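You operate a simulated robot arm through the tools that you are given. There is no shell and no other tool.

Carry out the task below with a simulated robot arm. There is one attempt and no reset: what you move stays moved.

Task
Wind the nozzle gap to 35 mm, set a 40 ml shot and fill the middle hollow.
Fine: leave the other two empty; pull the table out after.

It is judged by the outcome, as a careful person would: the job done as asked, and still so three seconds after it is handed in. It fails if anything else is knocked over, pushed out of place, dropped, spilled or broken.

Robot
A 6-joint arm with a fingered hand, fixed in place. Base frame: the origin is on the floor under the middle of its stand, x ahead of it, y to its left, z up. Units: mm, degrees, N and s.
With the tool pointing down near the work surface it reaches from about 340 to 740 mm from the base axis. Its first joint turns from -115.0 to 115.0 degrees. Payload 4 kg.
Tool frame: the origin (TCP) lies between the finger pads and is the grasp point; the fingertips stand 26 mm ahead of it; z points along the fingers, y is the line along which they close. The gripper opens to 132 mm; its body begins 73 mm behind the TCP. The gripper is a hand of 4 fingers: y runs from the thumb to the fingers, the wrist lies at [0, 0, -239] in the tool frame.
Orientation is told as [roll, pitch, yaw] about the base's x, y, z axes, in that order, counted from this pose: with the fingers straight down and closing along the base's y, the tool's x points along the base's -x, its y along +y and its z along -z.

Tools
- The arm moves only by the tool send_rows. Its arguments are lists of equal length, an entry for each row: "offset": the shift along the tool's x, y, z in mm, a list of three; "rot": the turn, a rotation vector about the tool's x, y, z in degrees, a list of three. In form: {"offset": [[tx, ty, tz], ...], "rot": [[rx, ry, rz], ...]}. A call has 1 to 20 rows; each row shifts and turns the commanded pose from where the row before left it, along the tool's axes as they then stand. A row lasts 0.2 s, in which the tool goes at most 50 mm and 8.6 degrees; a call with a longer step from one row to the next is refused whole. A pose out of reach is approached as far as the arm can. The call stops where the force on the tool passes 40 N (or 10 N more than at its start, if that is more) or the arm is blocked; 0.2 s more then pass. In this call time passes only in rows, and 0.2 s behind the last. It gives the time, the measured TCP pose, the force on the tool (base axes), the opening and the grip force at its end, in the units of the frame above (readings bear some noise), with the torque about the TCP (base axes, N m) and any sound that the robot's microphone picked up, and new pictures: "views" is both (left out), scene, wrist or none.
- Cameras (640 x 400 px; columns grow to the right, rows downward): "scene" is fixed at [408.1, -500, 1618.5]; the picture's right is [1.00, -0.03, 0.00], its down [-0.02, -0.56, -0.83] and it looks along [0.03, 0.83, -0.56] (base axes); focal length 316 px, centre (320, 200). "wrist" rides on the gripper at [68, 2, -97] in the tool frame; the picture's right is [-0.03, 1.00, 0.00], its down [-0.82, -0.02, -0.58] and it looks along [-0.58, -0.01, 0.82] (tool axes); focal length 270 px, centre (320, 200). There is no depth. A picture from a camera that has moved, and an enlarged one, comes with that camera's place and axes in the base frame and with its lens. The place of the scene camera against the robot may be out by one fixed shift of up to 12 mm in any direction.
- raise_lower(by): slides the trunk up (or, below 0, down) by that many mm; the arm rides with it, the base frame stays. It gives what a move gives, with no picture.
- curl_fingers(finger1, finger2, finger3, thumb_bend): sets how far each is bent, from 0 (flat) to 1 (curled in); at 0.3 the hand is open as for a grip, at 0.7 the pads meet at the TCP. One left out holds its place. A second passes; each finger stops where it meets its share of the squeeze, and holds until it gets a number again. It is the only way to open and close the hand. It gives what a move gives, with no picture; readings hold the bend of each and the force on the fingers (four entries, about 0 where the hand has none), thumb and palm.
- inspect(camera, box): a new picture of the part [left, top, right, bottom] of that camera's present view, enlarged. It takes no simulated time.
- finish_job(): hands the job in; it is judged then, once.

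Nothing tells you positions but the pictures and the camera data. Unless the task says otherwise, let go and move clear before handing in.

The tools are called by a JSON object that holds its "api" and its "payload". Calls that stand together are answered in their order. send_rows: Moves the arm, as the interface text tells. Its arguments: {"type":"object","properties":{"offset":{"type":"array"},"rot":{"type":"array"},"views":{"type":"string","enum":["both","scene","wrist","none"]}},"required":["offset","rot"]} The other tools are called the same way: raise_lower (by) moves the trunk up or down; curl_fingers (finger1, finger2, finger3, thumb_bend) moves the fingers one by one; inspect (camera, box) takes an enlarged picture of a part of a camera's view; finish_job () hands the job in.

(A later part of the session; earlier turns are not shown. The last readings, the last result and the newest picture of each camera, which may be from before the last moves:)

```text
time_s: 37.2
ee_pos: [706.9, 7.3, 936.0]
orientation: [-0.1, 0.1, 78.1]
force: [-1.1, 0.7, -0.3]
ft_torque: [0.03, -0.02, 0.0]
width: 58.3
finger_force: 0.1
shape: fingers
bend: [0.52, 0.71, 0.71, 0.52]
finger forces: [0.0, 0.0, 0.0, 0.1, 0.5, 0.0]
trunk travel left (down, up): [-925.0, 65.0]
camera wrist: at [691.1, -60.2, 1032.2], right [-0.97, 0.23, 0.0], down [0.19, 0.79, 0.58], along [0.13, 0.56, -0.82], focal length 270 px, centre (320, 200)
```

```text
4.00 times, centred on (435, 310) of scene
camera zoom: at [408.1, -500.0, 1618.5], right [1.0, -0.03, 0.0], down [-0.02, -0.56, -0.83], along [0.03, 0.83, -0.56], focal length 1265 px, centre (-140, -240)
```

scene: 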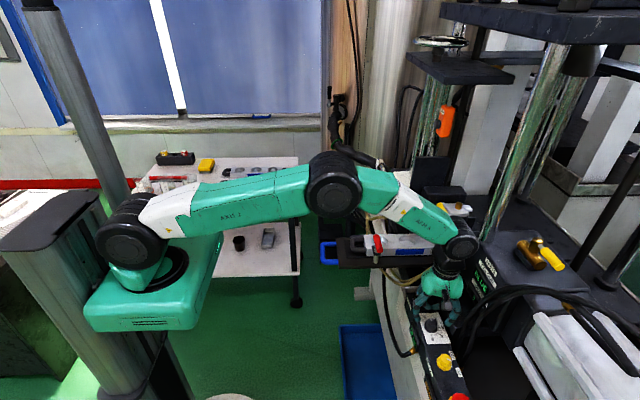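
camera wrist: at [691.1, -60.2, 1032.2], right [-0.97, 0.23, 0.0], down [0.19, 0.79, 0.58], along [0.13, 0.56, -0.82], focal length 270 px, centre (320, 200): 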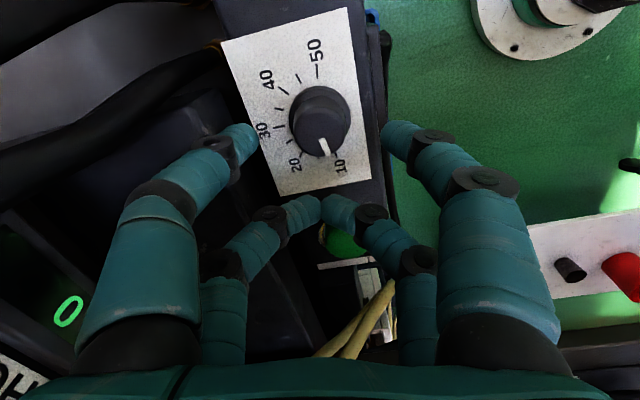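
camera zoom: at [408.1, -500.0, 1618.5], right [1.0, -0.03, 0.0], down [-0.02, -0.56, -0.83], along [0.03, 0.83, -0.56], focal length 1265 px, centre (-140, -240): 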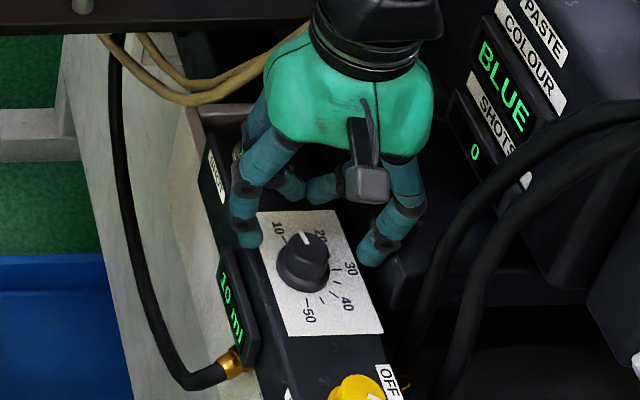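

The pinch point is now centred over the knob, and the ticks show 25° per 5 ml. I'll descend the last bit slowly.

{"api": "send_rows", "payload": {"offset": [[0, 0, 6], [0, 0, 6], [0, 0, 5]], "rot": [[0, 0, 0], [0, 0, 0], [0, 0, 0]], "views": "wrist"}}

{"api": "inspect", "payload": {"camera": "wrist", "box": [160, 0, 480, 240]}}

{"api": "inspect", "payload": {"camera": "scene", "box": [390, 260, 480, 360]}}

```text
time_s: 38.0
ee_pos: [706.5, 7.1, 919.5]
orientation: [-0.1, 0.0, 78.1]
force: [-7.5, -0.4, 5.2]
ft_torque: [-0.11, -0.23, -0.22]
width: 54.3
finger_force: 4.1
shape: fingers
bend: [0.52, 0.71, 0.71, 0.54]
finger forces: [0.0, 0.0, 0.1, 0.0, 8.1, 0.1]
trunk travel left (down, up): [-925.0, 65.0]
camera wrist: at [689.6, -60.0, 1016.2], right [-0.97, 0.23, 0.0], down [0.19, 0.79, 0.58], along [0.13, 0.56, -0.82], focal length 270 px, centre (320, 200)
```

wrist: 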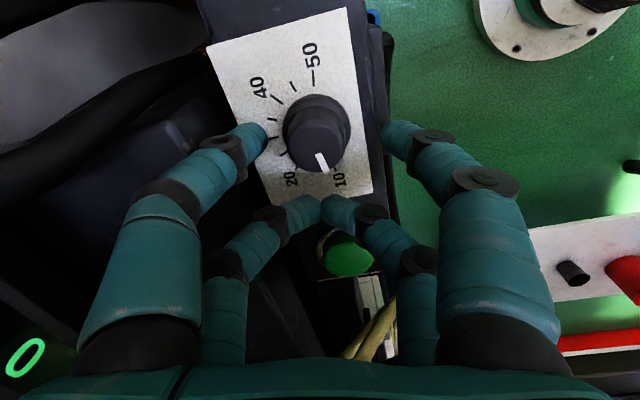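

```text
1.67 times, centred on (320, 120) of wrist
camera zoom: at [689.6, -60.0, 1016.2], right [-0.97, 0.23, 0.0], down [0.19, 0.79, 0.58], along [0.13, 0.56, -0.82], focal length 450 px, centre (320, 333)
```

zoom: 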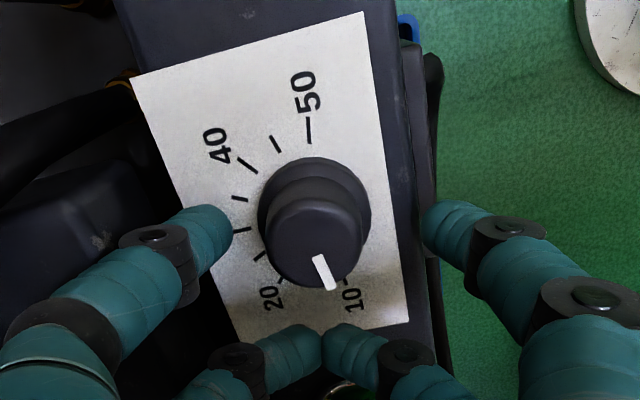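

```text
4.00 times, centred on (435, 310) of scene
camera zoom: at [408.1, -500.0, 1618.5], right [1.0, -0.03, 0.0], down [-0.02, -0.56, -0.83], along [0.03, 0.83, -0.56], focal length 1265 px, centre (-140, -240)
```

zoom: 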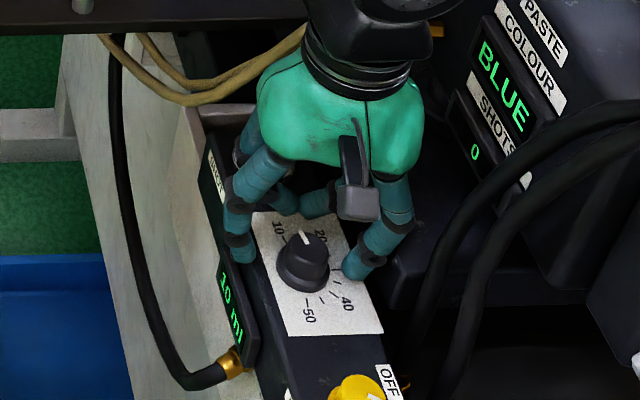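

The thumb tip touched the panel lightly (8 N). I'll lift 5 mm and then close finger1 and the thumb on the knob.

{"api": "send_rows", "payload": {"offset": [[0, 0, -5.5]], "rot": [[0, 0, 0]], "views": "none"}}

{"api": "curl_fingers", "payload": {"finger1": 0.68, "thumb_bend": 0.68}}

{"api": "inspect", "payload": {"camera": "wrist", "box": [160, 0, 480, 240]}}

{"api": "inspect", "payload": {"camera": "scene", "box": [390, 260, 480, 360]}}

```text
time_s: 38.4
ee_pos: [706.7, 8.4, 924.0]
orientation: [0.0, 0.0, 78.2]
force: [-4.1, 0.0, -0.1]
ft_torque: [0.04, 0.0, -0.15]
width: 54.3
finger_force: 1.4
shape: fingers
bend: [0.52, 0.71, 0.71, 0.53]
finger forces: [0.1, 0.0, 0.0, 0.0, 3.6, 0.1]
trunk travel left (down, up): [-925.0, 65.0]
```

```text
time_s: 39.4
ee_pos: [708.3, 7.8, 924.0]
orientation: [0.0, 0.0, 78.1]
force: [1.8, 0.8, 0.8]
ft_torque: [-0.02, -0.08, 0.04]
width: 22.8
finger_force: 4.8
shape: fingers
bend: [0.63, 0.71, 0.71, 0.66]
finger forces: [3.6, 0.0, 0.0, 0.0, 6.5, 0.0]
trunk travel left (down, up): [-925.0, 65.0]
```

```text
1.67 times, centred on (320, 120) of wrist
camera zoom: at [691.4, -59.5, 1021.5], right [-0.97, 0.23, 0.0], down [0.19, 0.79, 0.58], along [0.13, 0.56, -0.82], focal length 450 px, centre (320, 333)
```

zoom: 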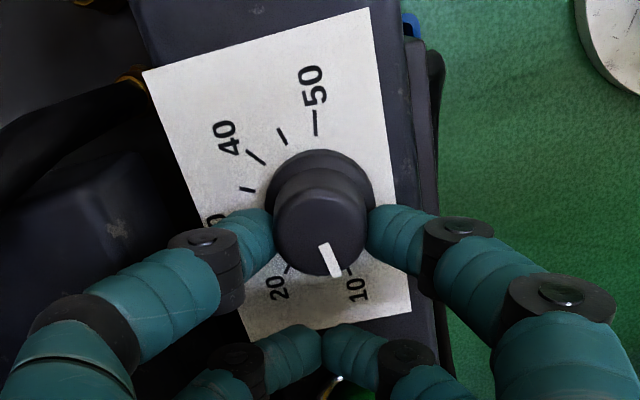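

```text
4.00 times, centred on (435, 310) of scene
camera zoom: at [408.1, -500.0, 1618.5], right [1.0, -0.03, 0.0], down [-0.02, -0.56, -0.83], along [0.03, 0.83, -0.56], focal length 1265 px, centre (-140, -240)
```

zoom: 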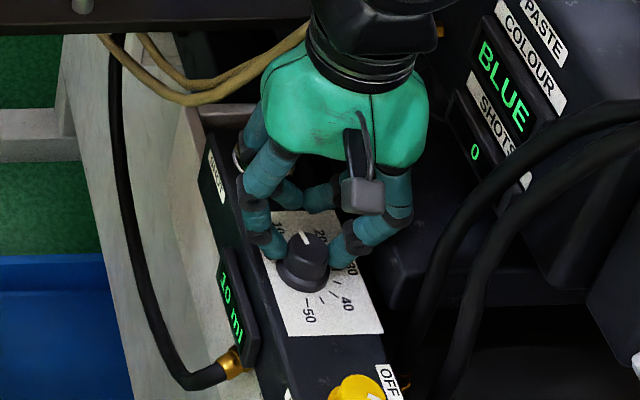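

The knob is pinched (3.6 N and 6.5 N), centred. I'll firm up the squeeze a little and then twist clockwise about the knob's axis, checking partway.

{"api": "curl_fingers", "payload": {"finger1": 0.74, "thumb_bend": 0.74}}

{"api": "send_rows", "payload": {"offset": [[0.18, -2.8, 0], [0.18, -2.8, 0], [0.18, -2.8, 0], [0.18, -2.8, 0]], "rot": [[0, 0, 7.5], [0, 0, 7.5], [0, 0, 7.5], [0, 0, 7.5]], "views": "wrist"}}

{"api": "inspect", "payload": {"camera": "wrist", "box": [160, 0, 480, 240]}}

{"api": "inspect", "payload": {"camera": "scene", "box": [390, 260, 480, 360]}}

```text
time_s: 40.4
ee_pos: [708.6, 7.6, 923.6]
orientation: [0.0, 0.1, 78.1]
force: [7.3, 0.0, 1.3]
ft_torque: [-0.02, -0.12, 0.12]
width: 21.8
finger_force: 10.3
shape: fingers
bend: [0.63, 0.71, 0.71, 0.67]
finger forces: [7.3, 0.1, 0.0, 0.1, 13.5, 0.0]
trunk travel left (down, up): [-925.0, 65.0]
```

```text
time_s: 41.4
ee_pos: [717.4, 2.4, 923.8]
orientation: [0.0, 0.1, 48.1]
force: [-2.2, 1.6, 5.0]
ft_torque: [-0.06, -0.25, 0.32]
width: 21.7
finger_force: 15.6
shape: fingers
bend: [0.64, 0.7, 0.73, 0.67]
finger forces: [6.4, 0.0, 10.5, 0.0, 14.4, 0.0]
trunk travel left (down, up): [-925.0, 65.0]
camera wrist: at [669.3, -47.6, 1021.3], right [-0.73, 0.69, 0.0], down [0.56, 0.59, 0.58], along [0.4, 0.42, -0.82], focal length 270 px, centre (320, 200)
```

wrist: 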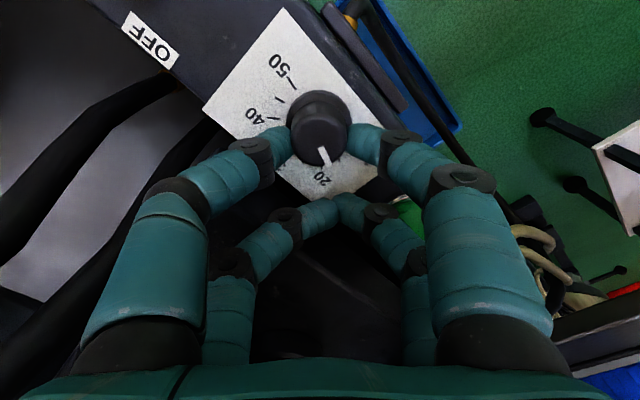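

```text
1.67 times, centred on (320, 120) of wrist
camera zoom: at [669.3, -47.6, 1021.3], right [-0.73, 0.69, 0.0], down [0.56, 0.59, 0.58], along [0.4, 0.42, -0.82], focal length 450 px, centre (320, 333)
```

zoom: 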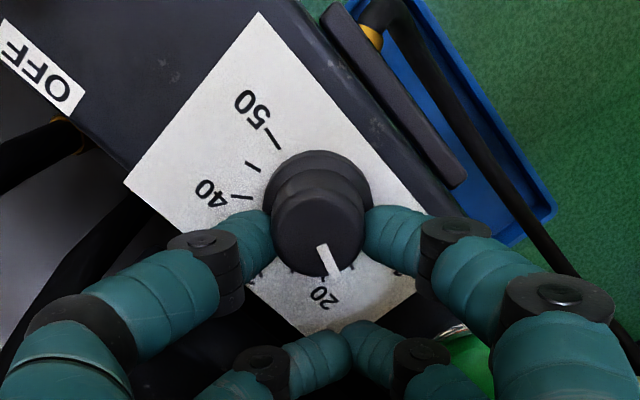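

```text
4.00 times, centred on (435, 310) of scene
camera zoom: at [408.1, -500.0, 1618.5], right [1.0, -0.03, 0.0], down [-0.02, -0.56, -0.83], along [0.03, 0.83, -0.56], focal length 1265 px, centre (-140, -240)
```

zoom: 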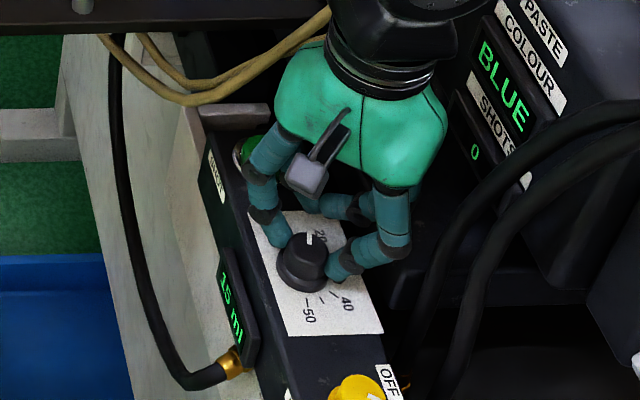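

The knob turned to 15 ml, but the far pair (finger3) has met the black box just behind the panel. I'll let go, lift, and re-grip with the far pair instead, so the other pair sweeps over the free front side.

{"api": "curl_fingers", "payload": {"finger1": 0.5, "thumb_bend": 0.62}}

{"api": "send_rows", "payload": {"offset": [[0, 0, -10], [0, 0, -20], [0, 0, -30]], "rot": [[0, 0, 0], [0, 0, 0], [0, 0, 0]], "views": "wrist"}}

{"api": "inspect", "payload": {"camera": "wrist", "box": [160, 0, 480, 240]}}

{"api": "inspect", "payload": {"camera": "scene", "box": [390, 260, 480, 360]}}

```text
time_s: 42.4
ee_pos: [716.1, 3.2, 924.9]
orientation: [0.0, 0.1, 48.1]
force: [-9.8, 2.8, 1.8]
ft_torque: [0.0, -0.01, 0.1]
width: 46.2
finger_force: 4.9
shape: fingers
bend: [0.5, 0.7, 0.73, 0.62]
finger forces: [0.0, 0.0, 9.4, 0.0, 0.5, 0.0]
trunk travel left (down, up): [-925.0, 65.0]
```

```text
time_s: 43.2
ee_pos: [717.4, 4.9, 982.3]
orientation: [-0.1, 0.0, 48.2]
force: [0.7, 0.3, 0.6]
ft_torque: [0.02, 0.01, 0.0]
width: 45.7
finger_force: 0.1
shape: fingers
bend: [0.5, 0.71, 0.72, 0.62]
finger forces: [0.0, 0.0, 0.1, 0.0, 0.0, 0.0]
trunk travel left (down, up): [-925.0, 65.0]
camera wrist: at [669.2, -46.7, 1081.2], right [-0.73, 0.69, 0.0], down [0.56, 0.59, 0.58], along [0.4, 0.42, -0.82], focal length 270 px, centre (320, 200)
```

wrist: 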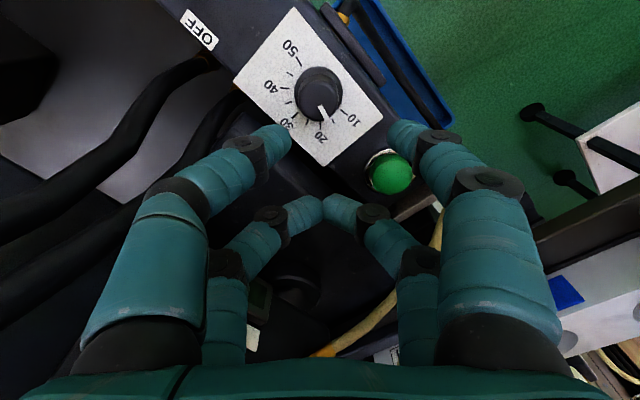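

```text
1.67 times, centred on (320, 120) of wrist
camera zoom: at [669.2, -46.7, 1081.2], right [-0.73, 0.69, 0.0], down [0.56, 0.59, 0.58], along [0.4, 0.42, -0.82], focal length 450 px, centre (320, 333)
```

zoom: 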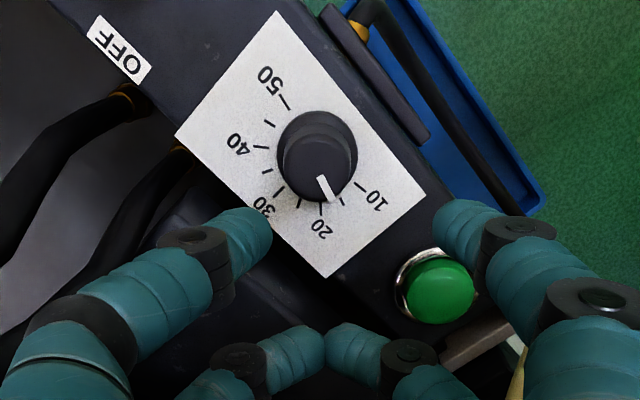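

```text
4.00 times, centred on (435, 310) of scene
camera zoom: at [408.1, -500.0, 1618.5], right [1.0, -0.03, 0.0], down [-0.02, -0.56, -0.83], along [0.03, 0.83, -0.56], focal length 1265 px, centre (-140, -240)
```

zoom: 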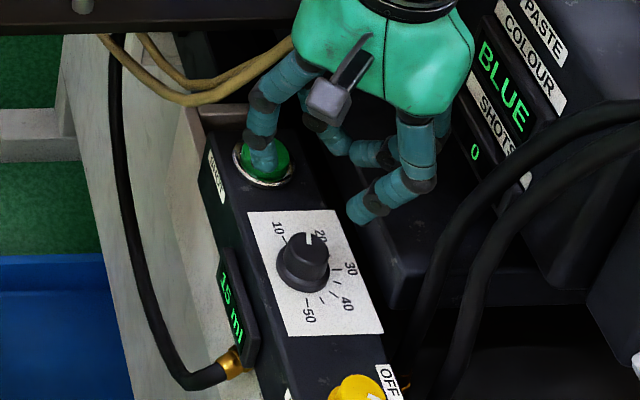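

The dial holds at 15 ml. I'll re-arrange the fingers (near pair closed, far pair open), yaw to 65° and put the far pair over the knob.

{"api": "curl_fingers", "payload": {"finger1": 0.72, "finger2": 0.48, "finger3": 0.58, "thumb_bend": 0.72}}

{"api": "send_rows", "payload": {"offset": [[0, 0, 0], [0, 0, 0], [22, 3.3, 0], [22.2, 3.3, 0], [0, 0, 15]], "rot": [[0, 0, -8.4], [0, 0, -8.4], [0, 0, 0], [0, 0, 0], [0, 0, 0]]}}

{"api": "inspect", "payload": {"camera": "wrist", "box": [160, 80, 480, 320]}}

{"api": "inspect", "payload": {"camera": "scene", "box": [390, 260, 480, 360]}}

```text
time_s: 44.2
ee_pos: [717.3, 4.2, 983.7]
orientation: [0.0, 0.2, 48.0]
force: [0.3, 0.0, -0.1]
ft_torque: [0.02, 0.01, -0.01]
width: 0.1
finger_force: 0.0
shape: fingers
bend: [0.71, 0.48, 0.57, 0.72]
finger forces: [0.0, 0.1, 0.1, 0.0, 0.0, 0.0]
trunk travel left (down, up): [-925.0, 65.0]
```

```text
time_s: 45.4
ee_pos: [692.5, -33.8, 968.4]
orientation: [-0.1, 0.1, 64.8]
force: [0.1, -0.4, 0.1]
ft_torque: [0.0, -0.03, 0.0]
width: 0.1
finger_force: 0.0
shape: fingers
bend: [0.71, 0.48, 0.57, 0.72]
finger forces: [0.0, 0.0, 0.0, 0.0, 0.0, 0.1]
trunk travel left (down, up): [-925.0, 65.0]
camera wrist: at [662.4, -97.0, 1065.5], right [-0.89, 0.45, 0.0], down [0.37, 0.73, 0.58], along [0.26, 0.52, -0.82], focal length 270 px, centre (320, 200)
```

scene: 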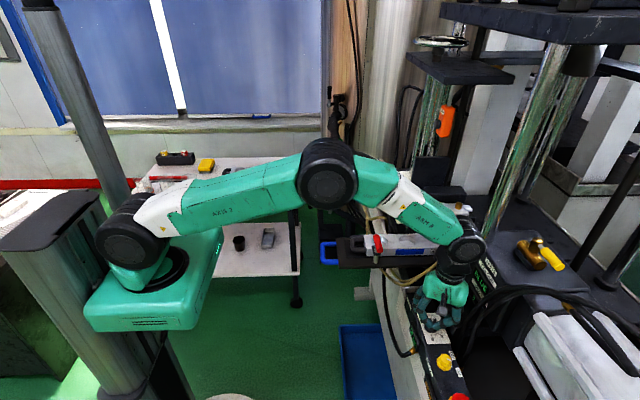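
wrist: 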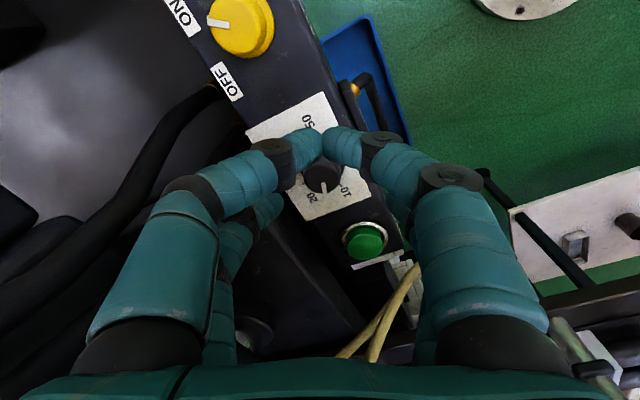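

```text
1.67 times, centred on (320, 200) of wrist
camera zoom: at [662.4, -97.0, 1065.5], right [-0.89, 0.45, 0.0], down [0.37, 0.73, 0.58], along [0.26, 0.52, -0.82], focal length 450 px, centre (320, 200)
```

zoom: 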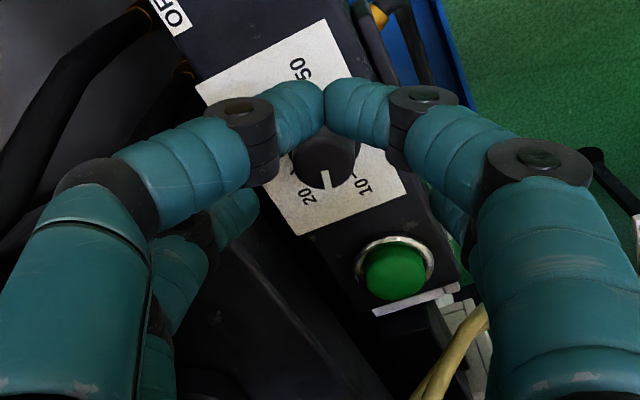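

```text
4.00 times, centred on (435, 310) of scene
camera zoom: at [408.1, -500.0, 1618.5], right [1.0, -0.03, 0.0], down [-0.02, -0.56, -0.83], along [0.03, 0.83, -0.56], focal length 1265 px, centre (-140, -240)
```

zoom: 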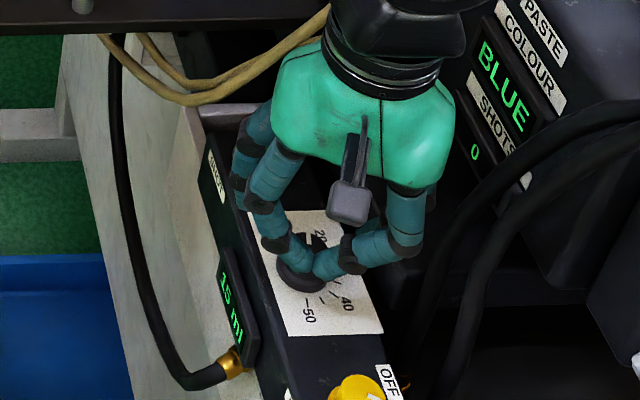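

The far pair's pinch point is within about 2 mm of the knob centre. I'll nudge it and descend.

{"api": "send_rows", "payload": {"offset": [[-1.6, 0.8, 14], [0, 0, 15], [0, 0, 9], [0, 0, 6]], "rot": [[0, 0, 0], [0, 0, 0], [0, 0, 0], [0, 0, 0]], "views": "wrist"}}

{"api": "inspect", "payload": {"camera": "wrist", "box": [160, 80, 480, 320]}}

{"api": "inspect", "payload": {"camera": "scene", "box": [390, 260, 480, 360]}}

```text
time_s: 46.4
ee_pos: [693.9, -34.6, 924.3]
orientation: [-0.1, 0.0, 64.8]
force: [0.4, -0.1, 0.6]
ft_torque: [0.01, -0.03, -0.02]
width: 0.0
finger_force: 0.1
shape: fingers
bend: [0.71, 0.48, 0.57, 0.72]
finger forces: [0.0, 0.0, 0.0, 0.1, 0.0, 0.0]
trunk travel left (down, up): [-925.0, 65.0]
camera wrist: at [662.1, -95.6, 1021.8], right [-0.89, 0.45, 0.0], down [0.36, 0.73, 0.58], along [0.26, 0.52, -0.82], focal length 270 px, centre (320, 200)
```

wrist: 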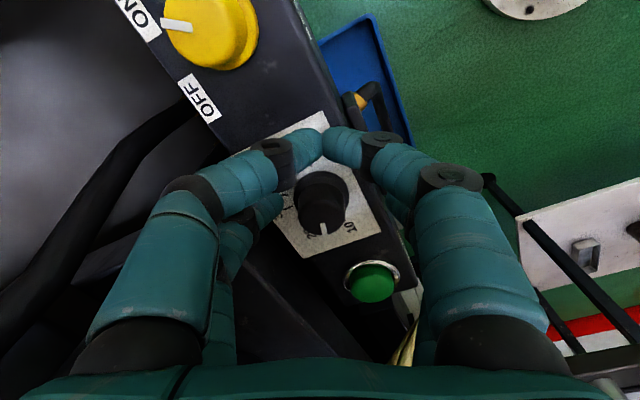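

```text
1.67 times, centred on (320, 200) of wrist
camera zoom: at [662.1, -95.6, 1021.8], right [-0.89, 0.45, 0.0], down [0.36, 0.73, 0.58], along [0.26, 0.52, -0.82], focal length 450 px, centre (320, 200)
```

zoom: 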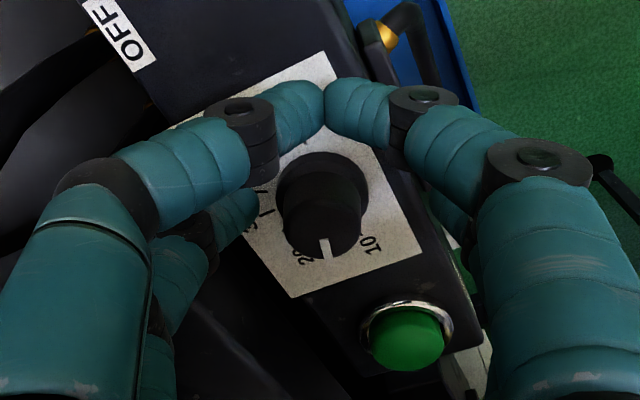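

```text
4.00 times, centred on (435, 310) of scene
camera zoom: at [408.1, -500.0, 1618.5], right [1.0, -0.03, 0.0], down [-0.02, -0.56, -0.83], along [0.03, 0.83, -0.56], focal length 1265 px, centre (-140, -240)
```

zoom: 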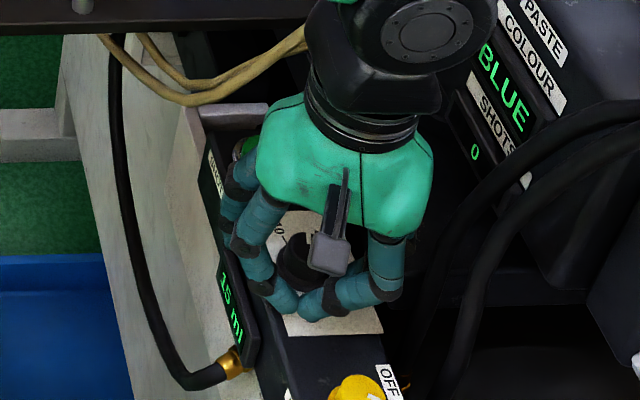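

{"api": "send_rows", "payload": {"offset": [[-1.8, 1.0, 1]], "rot": [[0, 0, 0]], "views": "none"}}

{"api": "curl_fingers", "payload": {"finger2": 0.72, "finger3": 0.72}}

{"api": "inspect", "payload": {"camera": "wrist", "box": [160, 80, 480, 320]}}

```text
time_s: 46.8
ee_pos: [692.7, -30.8, 923.2]
orientation: [0.0, 0.1, 64.9]
force: [-0.2, 0.8, -0.1]
ft_torque: [0.0, -0.02, 0.0]
width: 0.1
finger_force: 0.0
shape: fingers
bend: [0.71, 0.48, 0.57, 0.72]
finger forces: [0.0, 0.0, 0.0, 0.1, 0.1, 0.0]
trunk travel left (down, up): [-925.0, 65.0]
```

```text
time_s: 47.8
ee_pos: [692.8, -32.4, 922.9]
orientation: [0.0, 0.1, 64.9]
force: [1.4, -2.1, -1.6]
ft_torque: [-0.08, -0.04, -0.02]
width: 0.2
finger_force: 6.5
shape: fingers
bend: [0.71, 0.65, 0.64, 0.72]
finger forces: [0.0, 5.2, 7.2, 0.0, 0.1, 0.1]
trunk travel left (down, up): [-925.0, 65.0]
```

```text
1.67 times, centred on (320, 200) of wrist
camera zoom: at [661.9, -93.5, 1020.5], right [-0.89, 0.45, 0.0], down [0.37, 0.73, 0.58], along [0.26, 0.52, -0.82], focal length 450 px, centre (320, 200)
```

zoom: 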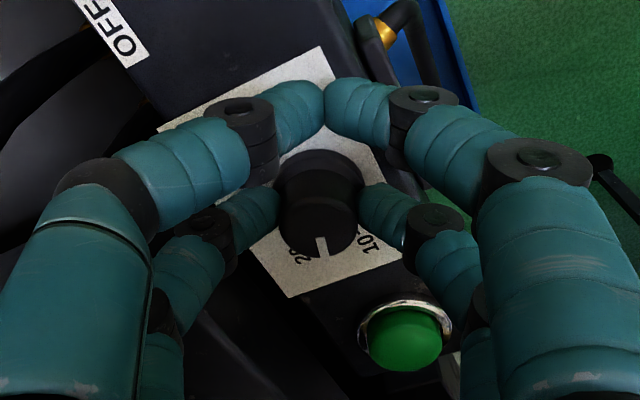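

The far pair has the knob symmetrically (5 N and 7 N). I'll add some squeeze and twist clockwise about the knob, 60° first.

{"api": "curl_fingers", "payload": {"finger2": 0.77, "finger3": 0.77}}

{"api": "send_rows", "payload": {"offset": [[-0.19, 2.87, 0], [-0.19, 2.87, 0], [-0.19, 2.87, 0], [-0.19, 2.87, 0], [-0.19, 2.87, 0], [-0.19, 2.87, 0], [-0.19, 2.87, 0], [-0.19, 2.87, 0]], "rot": [[0, 0, 7.5], [0, 0, 7.5], [0, 0, 7.5], [0, 0, 7.5], [0, 0, 7.5], [0, 0, 7.5], [0, 0, 7.5], [0, 0, 7.5]], "views": "wrist"}}

{"api": "inspect", "payload": {"camera": "wrist", "box": [160, 80, 480, 320]}}

{"api": "inspect", "payload": {"camera": "scene", "box": [390, 260, 480, 360]}}

```text
time_s: 48.8
ee_pos: [693.4, -30.2, 923.4]
orientation: [0.0, 0.2, 64.9]
force: [-0.6, -2.0, -1.3]
ft_torque: [-0.06, 0.01, -0.02]
width: 0.2
finger_force: 6.8
shape: fingers
bend: [0.71, 0.65, 0.63, 0.72]
finger forces: [0.1, 6.7, 7.0, 0.0, 0.1, 0.0]
trunk travel left (down, up): [-925.0, 65.0]
```

```text
time_s: 50.6
ee_pos: [681.1, -12.3, 923.6]
orientation: [0.0, 0.0, 4.7]
force: [3.6, -2.0, -1.6]
ft_torque: [-0.02, -0.07, -0.01]
width: 0.1
finger_force: 6.1
shape: fingers
bend: [0.71, 0.66, 0.63, 0.72]
finger forces: [0.0, 5.2, 7.3, 0.0, 0.0, 0.0]
trunk travel left (down, up): [-925.0, 65.0]
camera wrist: at [611.3, -17.4, 1020.8], right [-0.06, 1.0, 0.0], down [0.81, 0.05, 0.58], along [0.58, 0.03, -0.82], focal length 270 px, centre (320, 200)
```

wrist: 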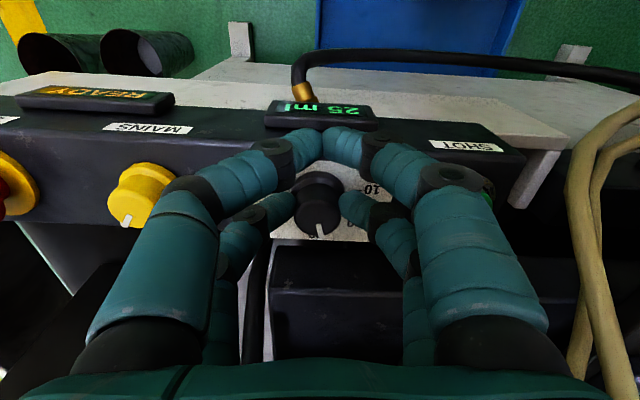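

```text
1.67 times, centred on (320, 200) of wrist
camera zoom: at [611.3, -17.4, 1020.8], right [-0.06, 1.0, 0.0], down [0.81, 0.05, 0.58], along [0.58, 0.03, -0.82], focal length 450 px, centre (320, 200)
```

zoom: 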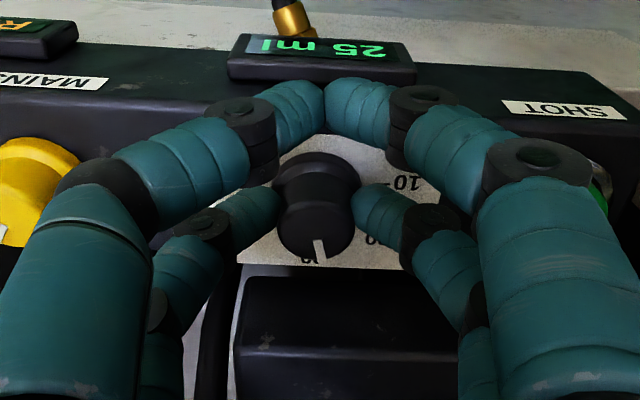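

```text
4.00 times, centred on (435, 310) of scene
camera zoom: at [408.1, -500.0, 1618.5], right [1.0, -0.03, 0.0], down [-0.02, -0.56, -0.83], along [0.03, 0.83, -0.56], focal length 1265 px, centre (-140, -240)
```

zoom: 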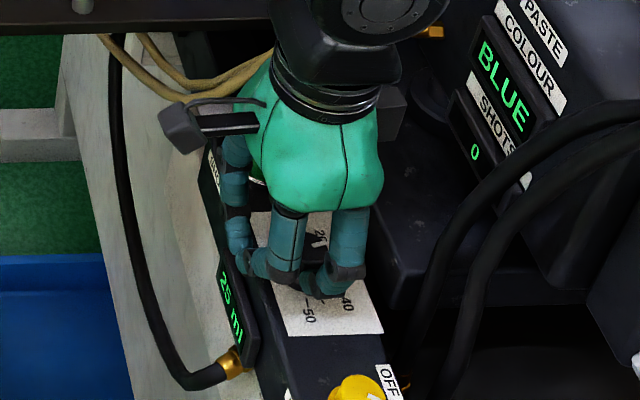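

It reads 25 ml with the pointer nearly at 30. I'll continue about 55° more and check.

{"api": "send_rows", "payload": {"offset": [[-0.19, 2.87, 0], [-0.19, 2.87, 0], [-0.19, 2.87, 0], [-0.19, 2.87, 0], [-0.19, 2.87, 0], [-0.19, 2.87, 0], [-0.19, 2.87, 0]], "rot": [[0, 0, 7.5], [0, 0, 7.5], [0, 0, 7.5], [0, 0, 7.5], [0, 0, 7.5], [0, 0, 7.5], [0, 0, 7.5]], "views": "wrist"}}

{"api": "inspect", "payload": {"camera": "wrist", "box": [160, 80, 480, 320]}}

{"api": "inspect", "payload": {"camera": "scene", "box": [390, 260, 480, 360]}}

```text
time_s: 52.2
ee_pos: [687.9, 6.2, 923.6]
orientation: [-0.2, 0.1, -47.7]
force: [3.2, -2.5, 0.5]
ft_torque: [-0.04, -0.09, 0.01]
width: 0.0
finger_force: 6.3
shape: fingers
bend: [0.71, 0.65, 0.64, 0.72]
finger forces: [0.0, 6.4, 5.6, 0.0, 0.1, 0.0]
trunk travel left (down, up): [-925.0, 65.0]
camera wrist: at [642.2, 56.8, 1020.9], right [0.76, 0.65, 0.0], down [0.53, -0.62, 0.58], along [0.38, -0.44, -0.82], focal length 270 px, centre (320, 200)
```

wrist: 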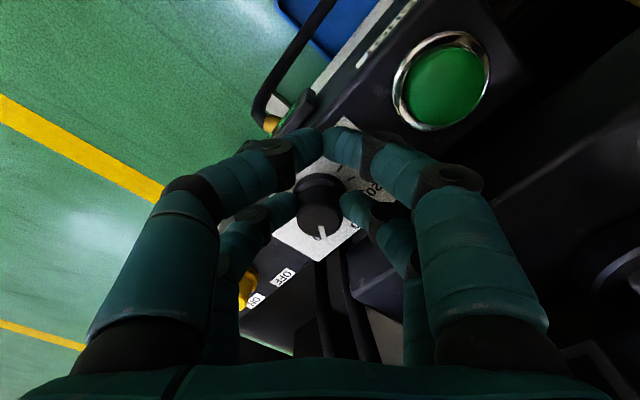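

```text
1.67 times, centred on (320, 200) of wrist
camera zoom: at [642.2, 56.8, 1020.9], right [0.76, 0.65, 0.0], down [0.53, -0.62, 0.58], along [0.38, -0.44, -0.82], focal length 450 px, centre (320, 200)
```

zoom: 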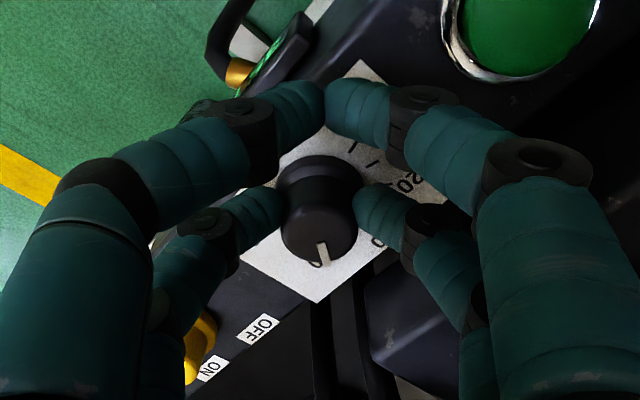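

```text
4.00 times, centred on (435, 310) of scene
camera zoom: at [408.1, -500.0, 1618.5], right [1.0, -0.03, 0.0], down [-0.02, -0.56, -0.83], along [0.03, 0.83, -0.56], focal length 1265 px, centre (-140, -240)
```

zoom: 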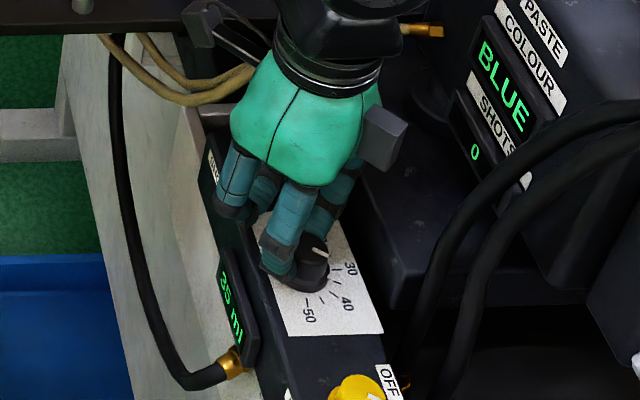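

It reads 35, approaching 40. I'll take small steps to find where it flips, so I can centre it on 40.

{"api": "send_rows", "payload": {"offset": [[-0.05, 1.54, 0]], "rot": [[0, 0, 4]], "views": "none"}}

{"api": "inspect", "payload": {"camera": "scene", "box": [430, 315, 450, 355]}}

{"api": "inspect", "payload": {"camera": "scene", "box": [410, 290, 470, 350]}}

```text
time_s: 52.6
ee_pos: [689.2, 7.0, 922.7]
orientation: [0.0, 0.0, -51.8]
force: [3.6, -1.4, 1.6]
ft_torque: [-0.05, -0.07, 0.05]
width: 0.0
finger_force: 6.0
shape: fingers
bend: [0.71, 0.65, 0.64, 0.72]
finger forces: [0.0, 7.1, 6.1, 0.0, 0.0, 0.1]
trunk travel left (down, up): [-925.0, 65.0]
```

```text
10.00 times, centred on (440, 335) of scene
camera zoom: at [408.1, -500.0, 1618.5], right [1.0, -0.03, 0.0], down [-0.02, -0.56, -0.83], along [0.03, 0.83, -0.56], focal length 3162 px, centre (-880, -1150)
```

zoom: 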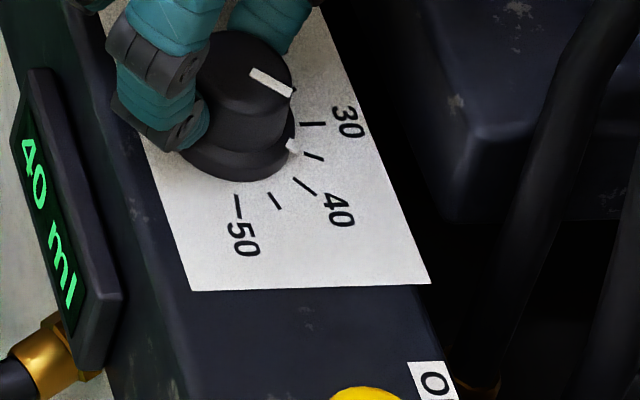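

```text
6.67 times, centred on (440, 320) of scene
camera zoom: at [408.1, -500.0, 1618.5], right [1.0, -0.03, 0.0], down [-0.02, -0.56, -0.83], along [0.03, 0.83, -0.56], focal length 2108 px, centre (-480, -600)
```

zoom: 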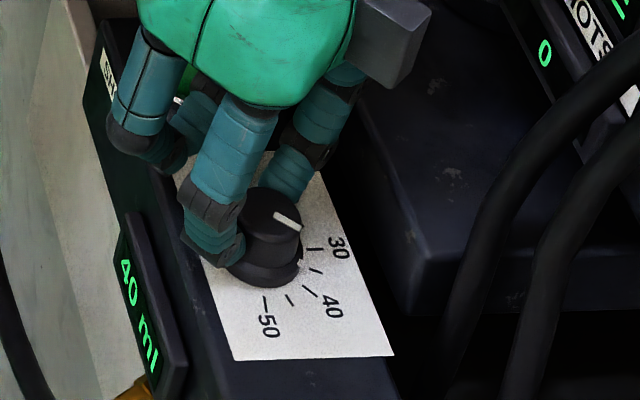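

It flipped to 40 between yaw -48° and -52°, so centred 40 is about 10° further on. I'll turn that much and check the pointer against the 40 tick.

{"api": "send_rows", "payload": {"offset": [[-0.09, 2.0, 0], [-0.09, 2.0, 0]], "rot": [[0, 0, 5.2], [0, 0, 5.2]], "views": "none"}}

{"api": "inspect", "payload": {"camera": "scene", "box": [420, 305, 460, 345]}}

```text
time_s: 53.2
ee_pos: [692.7, 8.9, 922.4]
orientation: [0.0, 0.0, -62.1]
force: [3.4, -1.7, 0.7]
ft_torque: [-0.06, -0.07, 0.07]
width: 0.2
finger_force: 7.1
shape: fingers
bend: [0.71, 0.65, 0.64, 0.72]
finger forces: [0.1, 7.7, 5.6, 0.1, 0.0, 0.0]
trunk travel left (down, up): [-925.0, 65.0]
```

```text
10.00 times, centred on (440, 325) of scene
camera zoom: at [408.1, -500.0, 1618.5], right [1.0, -0.03, 0.0], down [-0.02, -0.56, -0.83], along [0.03, 0.83, -0.56], focal length 3162 px, centre (-880, -1050)
```

zoom: 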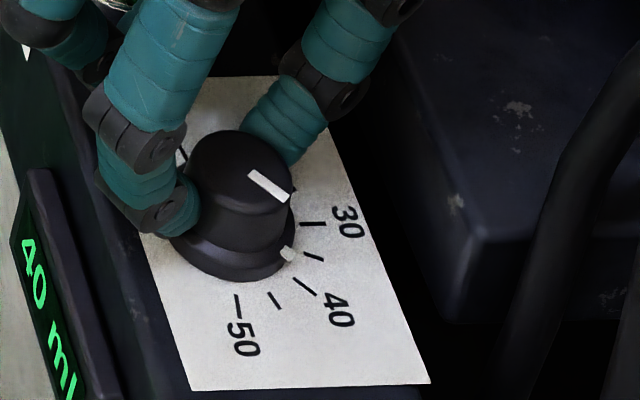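

The display reads 40 ml and the pointer lines up with the 40 tick. I'll release by opening finger3 wide and finger2 slightly (the black box is on its side), then lift straight up.

{"api": "curl_fingers", "payload": {"finger2": 0.61, "finger3": 0.5}}

{"api": "send_rows", "payload": {"offset": [[0, 0, -8], [0, 0, -20], [0, 0, -30], [0, 0, -40]], "rot": [[0, 0, 0], [0, 0, 0], [0, 0, 0], [0, 0, 0]], "views": "wrist"}}

{"api": "inspect", "payload": {"camera": "scene", "box": [410, 285, 470, 345]}}

{"api": "inspect", "payload": {"camera": "wrist", "box": [200, 80, 440, 280]}}

```text
time_s: 54.2
ee_pos: [692.1, 9.1, 923.4]
orientation: [0.0, -0.1, -62.0]
force: [0.4, -0.1, -0.2]
ft_torque: [-0.01, -0.01, 0.0]
width: 0.0
finger_force: 0.0
shape: fingers
bend: [0.71, 0.61, 0.5, 0.72]
finger forces: [0.0, 0.0, 0.1, 0.0, 0.0, 0.0]
trunk travel left (down, up): [-925.0, 65.0]
```

```text
time_s: 55.2
ee_pos: [690.2, 9.9, 1023.2]
orientation: [-0.1, -0.1, -62.0]
force: [-0.4, 0.4, -0.1]
ft_torque: [0.01, -0.01, 0.01]
width: 0.0
finger_force: 0.1
shape: fingers
bend: [0.71, 0.61, 0.5, 0.72]
finger forces: [0.0, 0.1, 0.0, 0.0, 0.1, 0.0]
trunk travel left (down, up): [-925.0, 65.0]
camera wrist: at [659.2, 70.0, 1120.4], right [0.89, 0.45, 0.0], down [0.36, -0.73, 0.58], along [0.26, -0.52, -0.82], focal length 270 px, centre (320, 200)
```

wrist: 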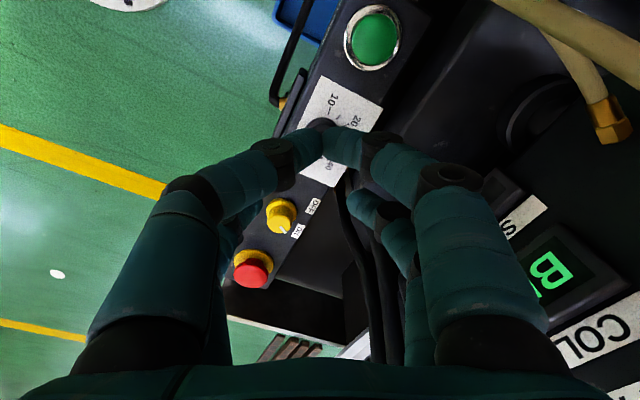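

```text
6.67 times, centred on (440, 315) of scene
camera zoom: at [408.1, -500.0, 1618.5], right [1.0, -0.03, 0.0], down [-0.02, -0.56, -0.83], along [0.03, 0.83, -0.56], focal length 2108 px, centre (-480, -567)
```

zoom: 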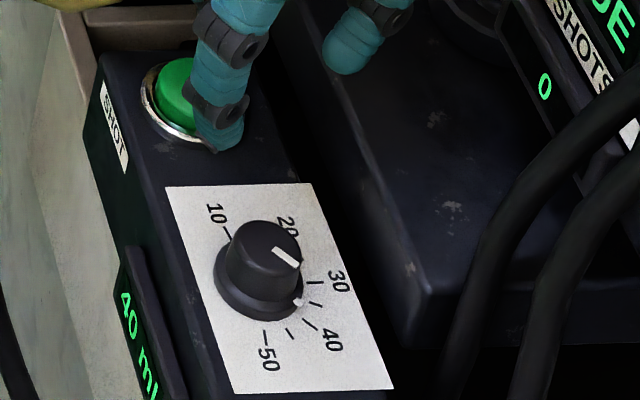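

```text
2.00 times, centred on (320, 180) of wrist
camera zoom: at [659.2, 70.0, 1120.4], right [0.89, 0.45, 0.0], down [0.36, -0.73, 0.58], along [0.26, -0.52, -0.82], focal length 541 px, centre (320, 240)
```

zoom: 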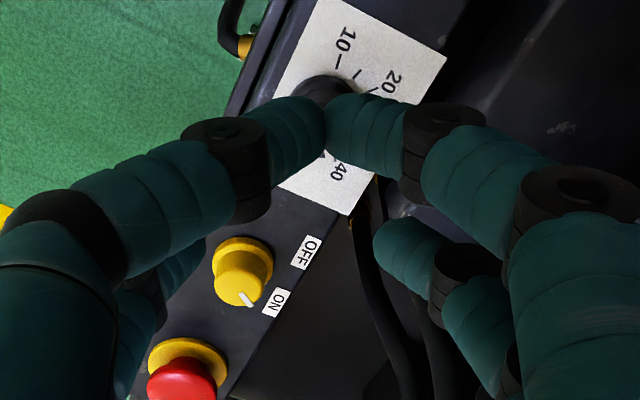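

The dial reads 40 ml and MAINS is ON. Next is the table: I'll close all digits so the two pairs make a fork about 24 mm wide that can straddle the blue crossbar, turn back to yaw 0, and go above the handle.

{"api": "curl_fingers", "payload": {"finger1": 0.72, "finger2": 0.72, "finger3": 0.72, "thumb_bend": 0.72}}

{"api": "send_rows", "payload": {"offset": [[0, 0, -10], [0, 0, -10], [0, 0, -10], [0, 0, -10], [0, 0, -10], [0, 0, -10], [0, 0, -10], [0, 0, -10], [36, 30, 0], [36, 30, 0], [36, 30, 0], [36, 30, 0], [37, 31, 0], [37, 31, 0], [38, 31, 0]], "rot": [[0, 0, -7.75], [0, 0, -7.75], [0, 0, -7.75], [0, 0, -7.75], [0, 0, -7.75], [0, 0, -7.75], [0, 0, -7.75], [0, 0, -7.75], [0, 0, 0], [0, 0, 0], [0, 0, 0], [0, 0, 0], [0, 0, 0], [0, 0, 0], [0, 0, 0]]}}

{"api": "inspect", "payload": {"camera": "wrist", "box": [160, 40, 480, 280]}}

```text
time_s: 56.2
ee_pos: [690.9, 9.5, 1022.9]
orientation: [0.0, 0.0, -61.9]
force: [0.3, 0.1, 0.6]
ft_torque: [-0.04, 0.02, -0.02]
width: 0.0
finger_force: 0.1
shape: fingers
bend: [0.71, 0.72, 0.71, 0.72]
finger forces: [0.1, 0.0, 0.0, 0.0, 0.0, 0.0]
trunk travel left (down, up): [-925.0, 65.0]
```

```text
time_s: 59.4
ee_pos: [435.8, 221.1, 1101.3]
orientation: [-0.1, 0.0, 0.0]
force: [0.1, 0.7, -0.3]
ft_torque: [-0.03, -0.01, -0.01]
width: 0.0
finger_force: 0.2
shape: fingers
bend: [0.71, 0.72, 0.71, 0.72]
finger forces: [0.0, 0.0, 0.0, 0.0, 0.1, 0.0]
trunk travel left (down, up): [-925.0, 65.0]
camera wrist: at [366.6, 223.0, 1198.7], right [0.03, 1.0, 0.0], down [0.82, -0.02, 0.58], along [0.58, -0.02, -0.82], focal length 270 px, centre (320, 200)
```

scene: 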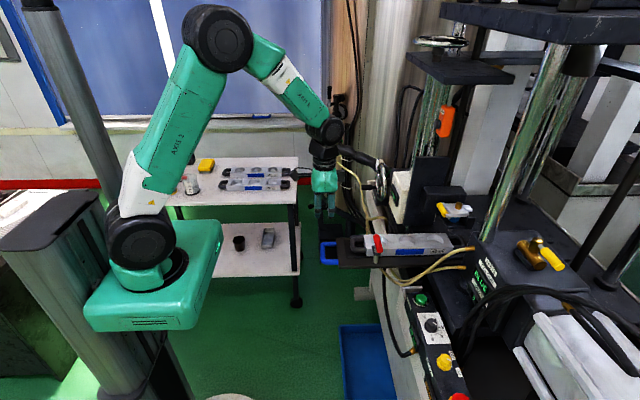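
wrist: 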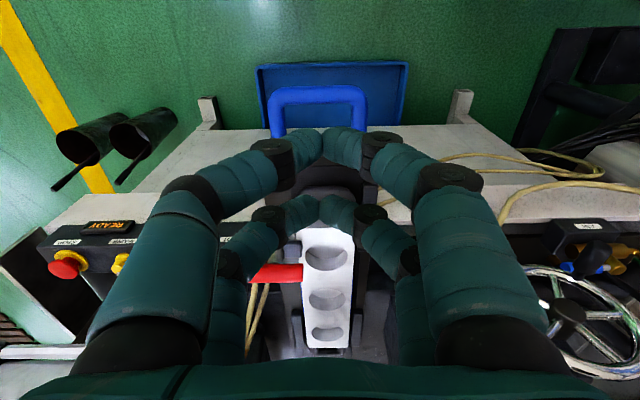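

```text
1.67 times, centred on (320, 160) of wrist
camera zoom: at [366.6, 223.0, 1198.7], right [0.03, 1.0, 0.0], down [0.82, -0.02, 0.58], along [0.58, -0.02, -0.82], focal length 450 px, centre (320, 267)
```

zoom: 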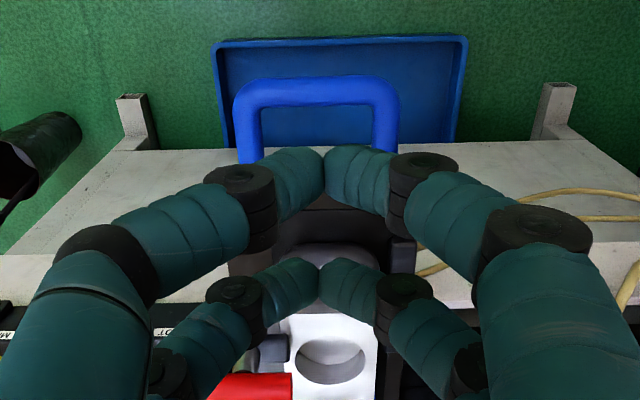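

The crossbar is at about x 430-433, y 220. I'll descend closer to measure it better.

{"api": "send_rows", "payload": {"offset": [[0, 0, 35], [0, 0, 35], [0, 0, 30]], "rot": [[0, 0, 0], [0, 0, 0], [0, 0, 0]]}}

{"api": "inspect", "payload": {"camera": "wrist", "box": [160, 40, 480, 280]}}

{"api": "inspect", "payload": {"camera": "scene", "box": [290, 180, 380, 280]}}

```text
time_s: 60.2
ee_pos: [437.5, 222.4, 998.8]
orientation: [-0.1, 0.0, 0.0]
force: [0.5, -0.3, -0.3]
ft_torque: [-0.01, 0.03, 0.02]
width: 0.0
finger_force: 0.1
shape: fingers
bend: [0.71, 0.72, 0.71, 0.72]
finger forces: [0.0, 0.1, 0.1, 0.1, 0.1, 0.0]
trunk travel left (down, up): [-925.0, 65.0]
camera wrist: at [367.8, 223.1, 1096.5], right [0.03, 1.0, 0.0], down [0.82, -0.02, 0.58], along [0.58, -0.02, -0.82], focal length 270 px, centre (320, 200)
```

scene: 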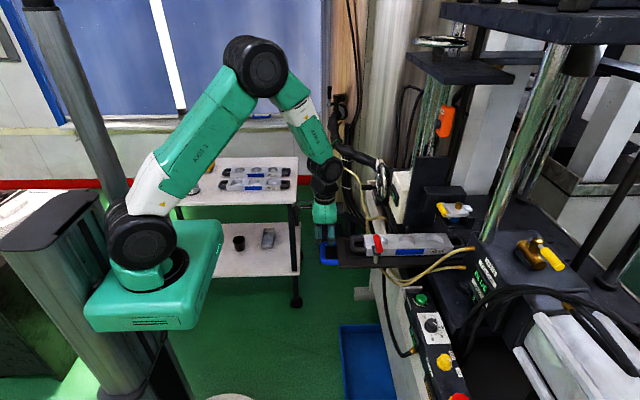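
wrist: 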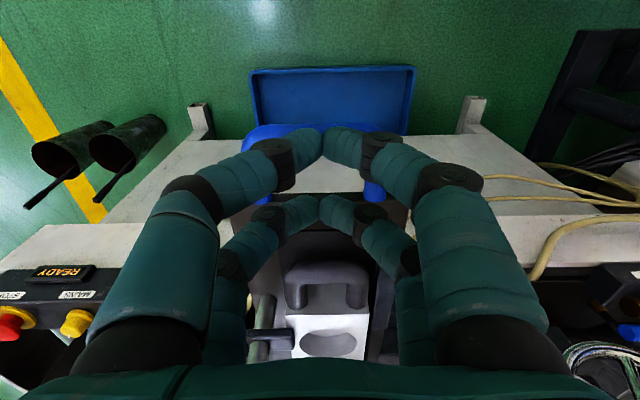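

```text
1.67 times, centred on (320, 160) of wrist
camera zoom: at [367.8, 223.1, 1096.5], right [0.03, 1.0, 0.0], down [0.82, -0.02, 0.58], along [0.58, -0.02, -0.82], focal length 450 px, centre (320, 267)
```

zoom: 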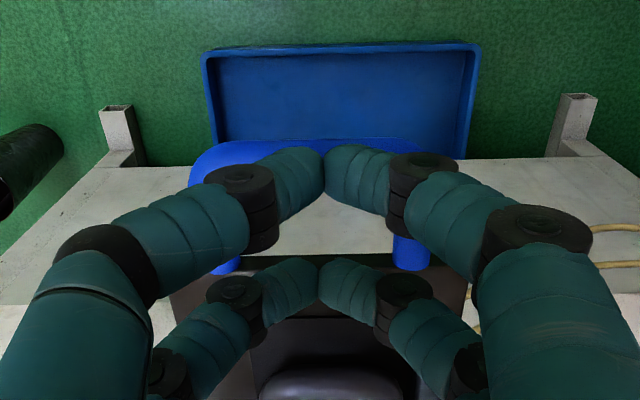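

```text
4.00 times, centred on (335, 230) of scene
camera zoom: at [408.1, -500.0, 1618.5], right [1.0, -0.03, 0.0], down [-0.02, -0.56, -0.83], along [0.03, 0.83, -0.56], focal length 1265 px, centre (260, 80)
```

zoom: 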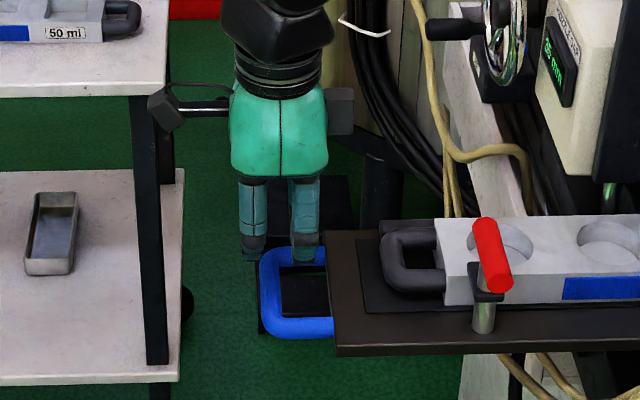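

The crossbar centre is near x 433.5, z≈930. I'll shift 4 mm back and lower the fork over the bar gently.

{"api": "send_rows", "payload": {"offset": [[4, 0, 15], [0, 0, 8], [0, 0, 7], [0, 0, 7], [0, 0, 7]], "rot": [[0, 0, 0], [0, 0, 0], [0, 0, 0], [0, 0, 0], [0, 0, 0]], "views": "wrist"}}

{"api": "inspect", "payload": {"camera": "wrist", "box": [160, 40, 480, 280]}}

{"api": "inspect", "payload": {"camera": "scene", "box": [300, 200, 370, 270]}}

```text
time_s: 61.4
ee_pos: [432.4, 222.0, 955.7]
orientation: [-0.1, 0.0, 0.0]
force: [-1.0, 0.5, 0.6]
ft_torque: [0.0, -0.01, 0.01]
width: 0.0
finger_force: 0.0
shape: fingers
bend: [0.71, 0.72, 0.71, 0.72]
finger forces: [0.1, 0.0, 0.0, 0.1, 0.0, 0.1]
trunk travel left (down, up): [-925.0, 65.0]
camera wrist: at [362.7, 223.2, 1053.9], right [0.03, 1.0, 0.0], down [0.82, -0.02, 0.58], along [0.58, -0.02, -0.82], focal length 270 px, centre (320, 200)
```

wrist: 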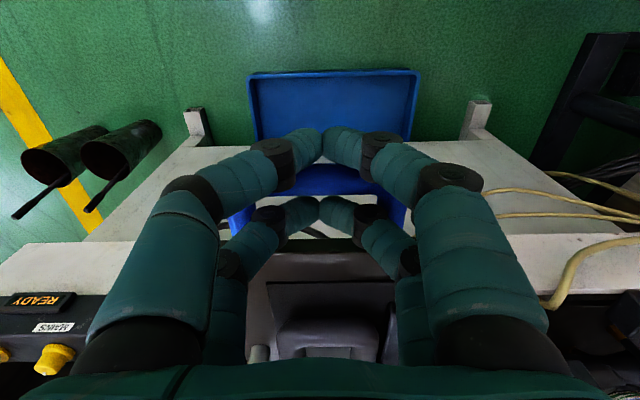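

```text
1.67 times, centred on (320, 160) of wrist
camera zoom: at [362.7, 223.2, 1053.9], right [0.03, 1.0, 0.0], down [0.82, -0.02, 0.58], along [0.58, -0.02, -0.82], focal length 450 px, centre (320, 267)
```

zoom: 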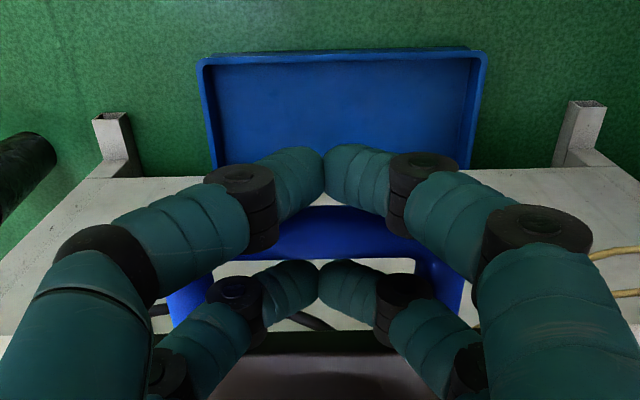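

```text
5.71 times, centred on (335, 235) of scene
camera zoom: at [408.1, -500.0, 1618.5], right [1.0, -0.03, 0.0], down [-0.02, -0.56, -0.83], along [0.03, 0.83, -0.56], focal length 1807 px, centre (234, 0)
```

zoom: 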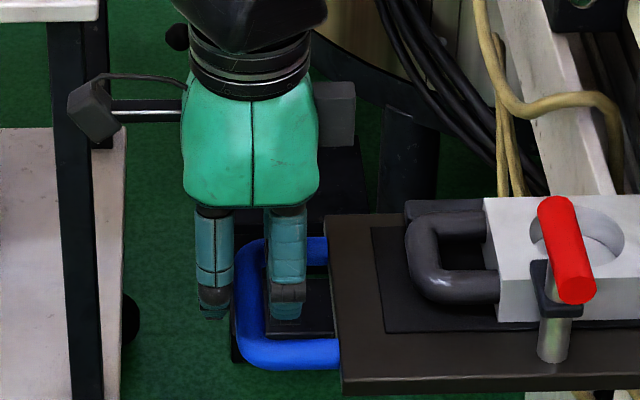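

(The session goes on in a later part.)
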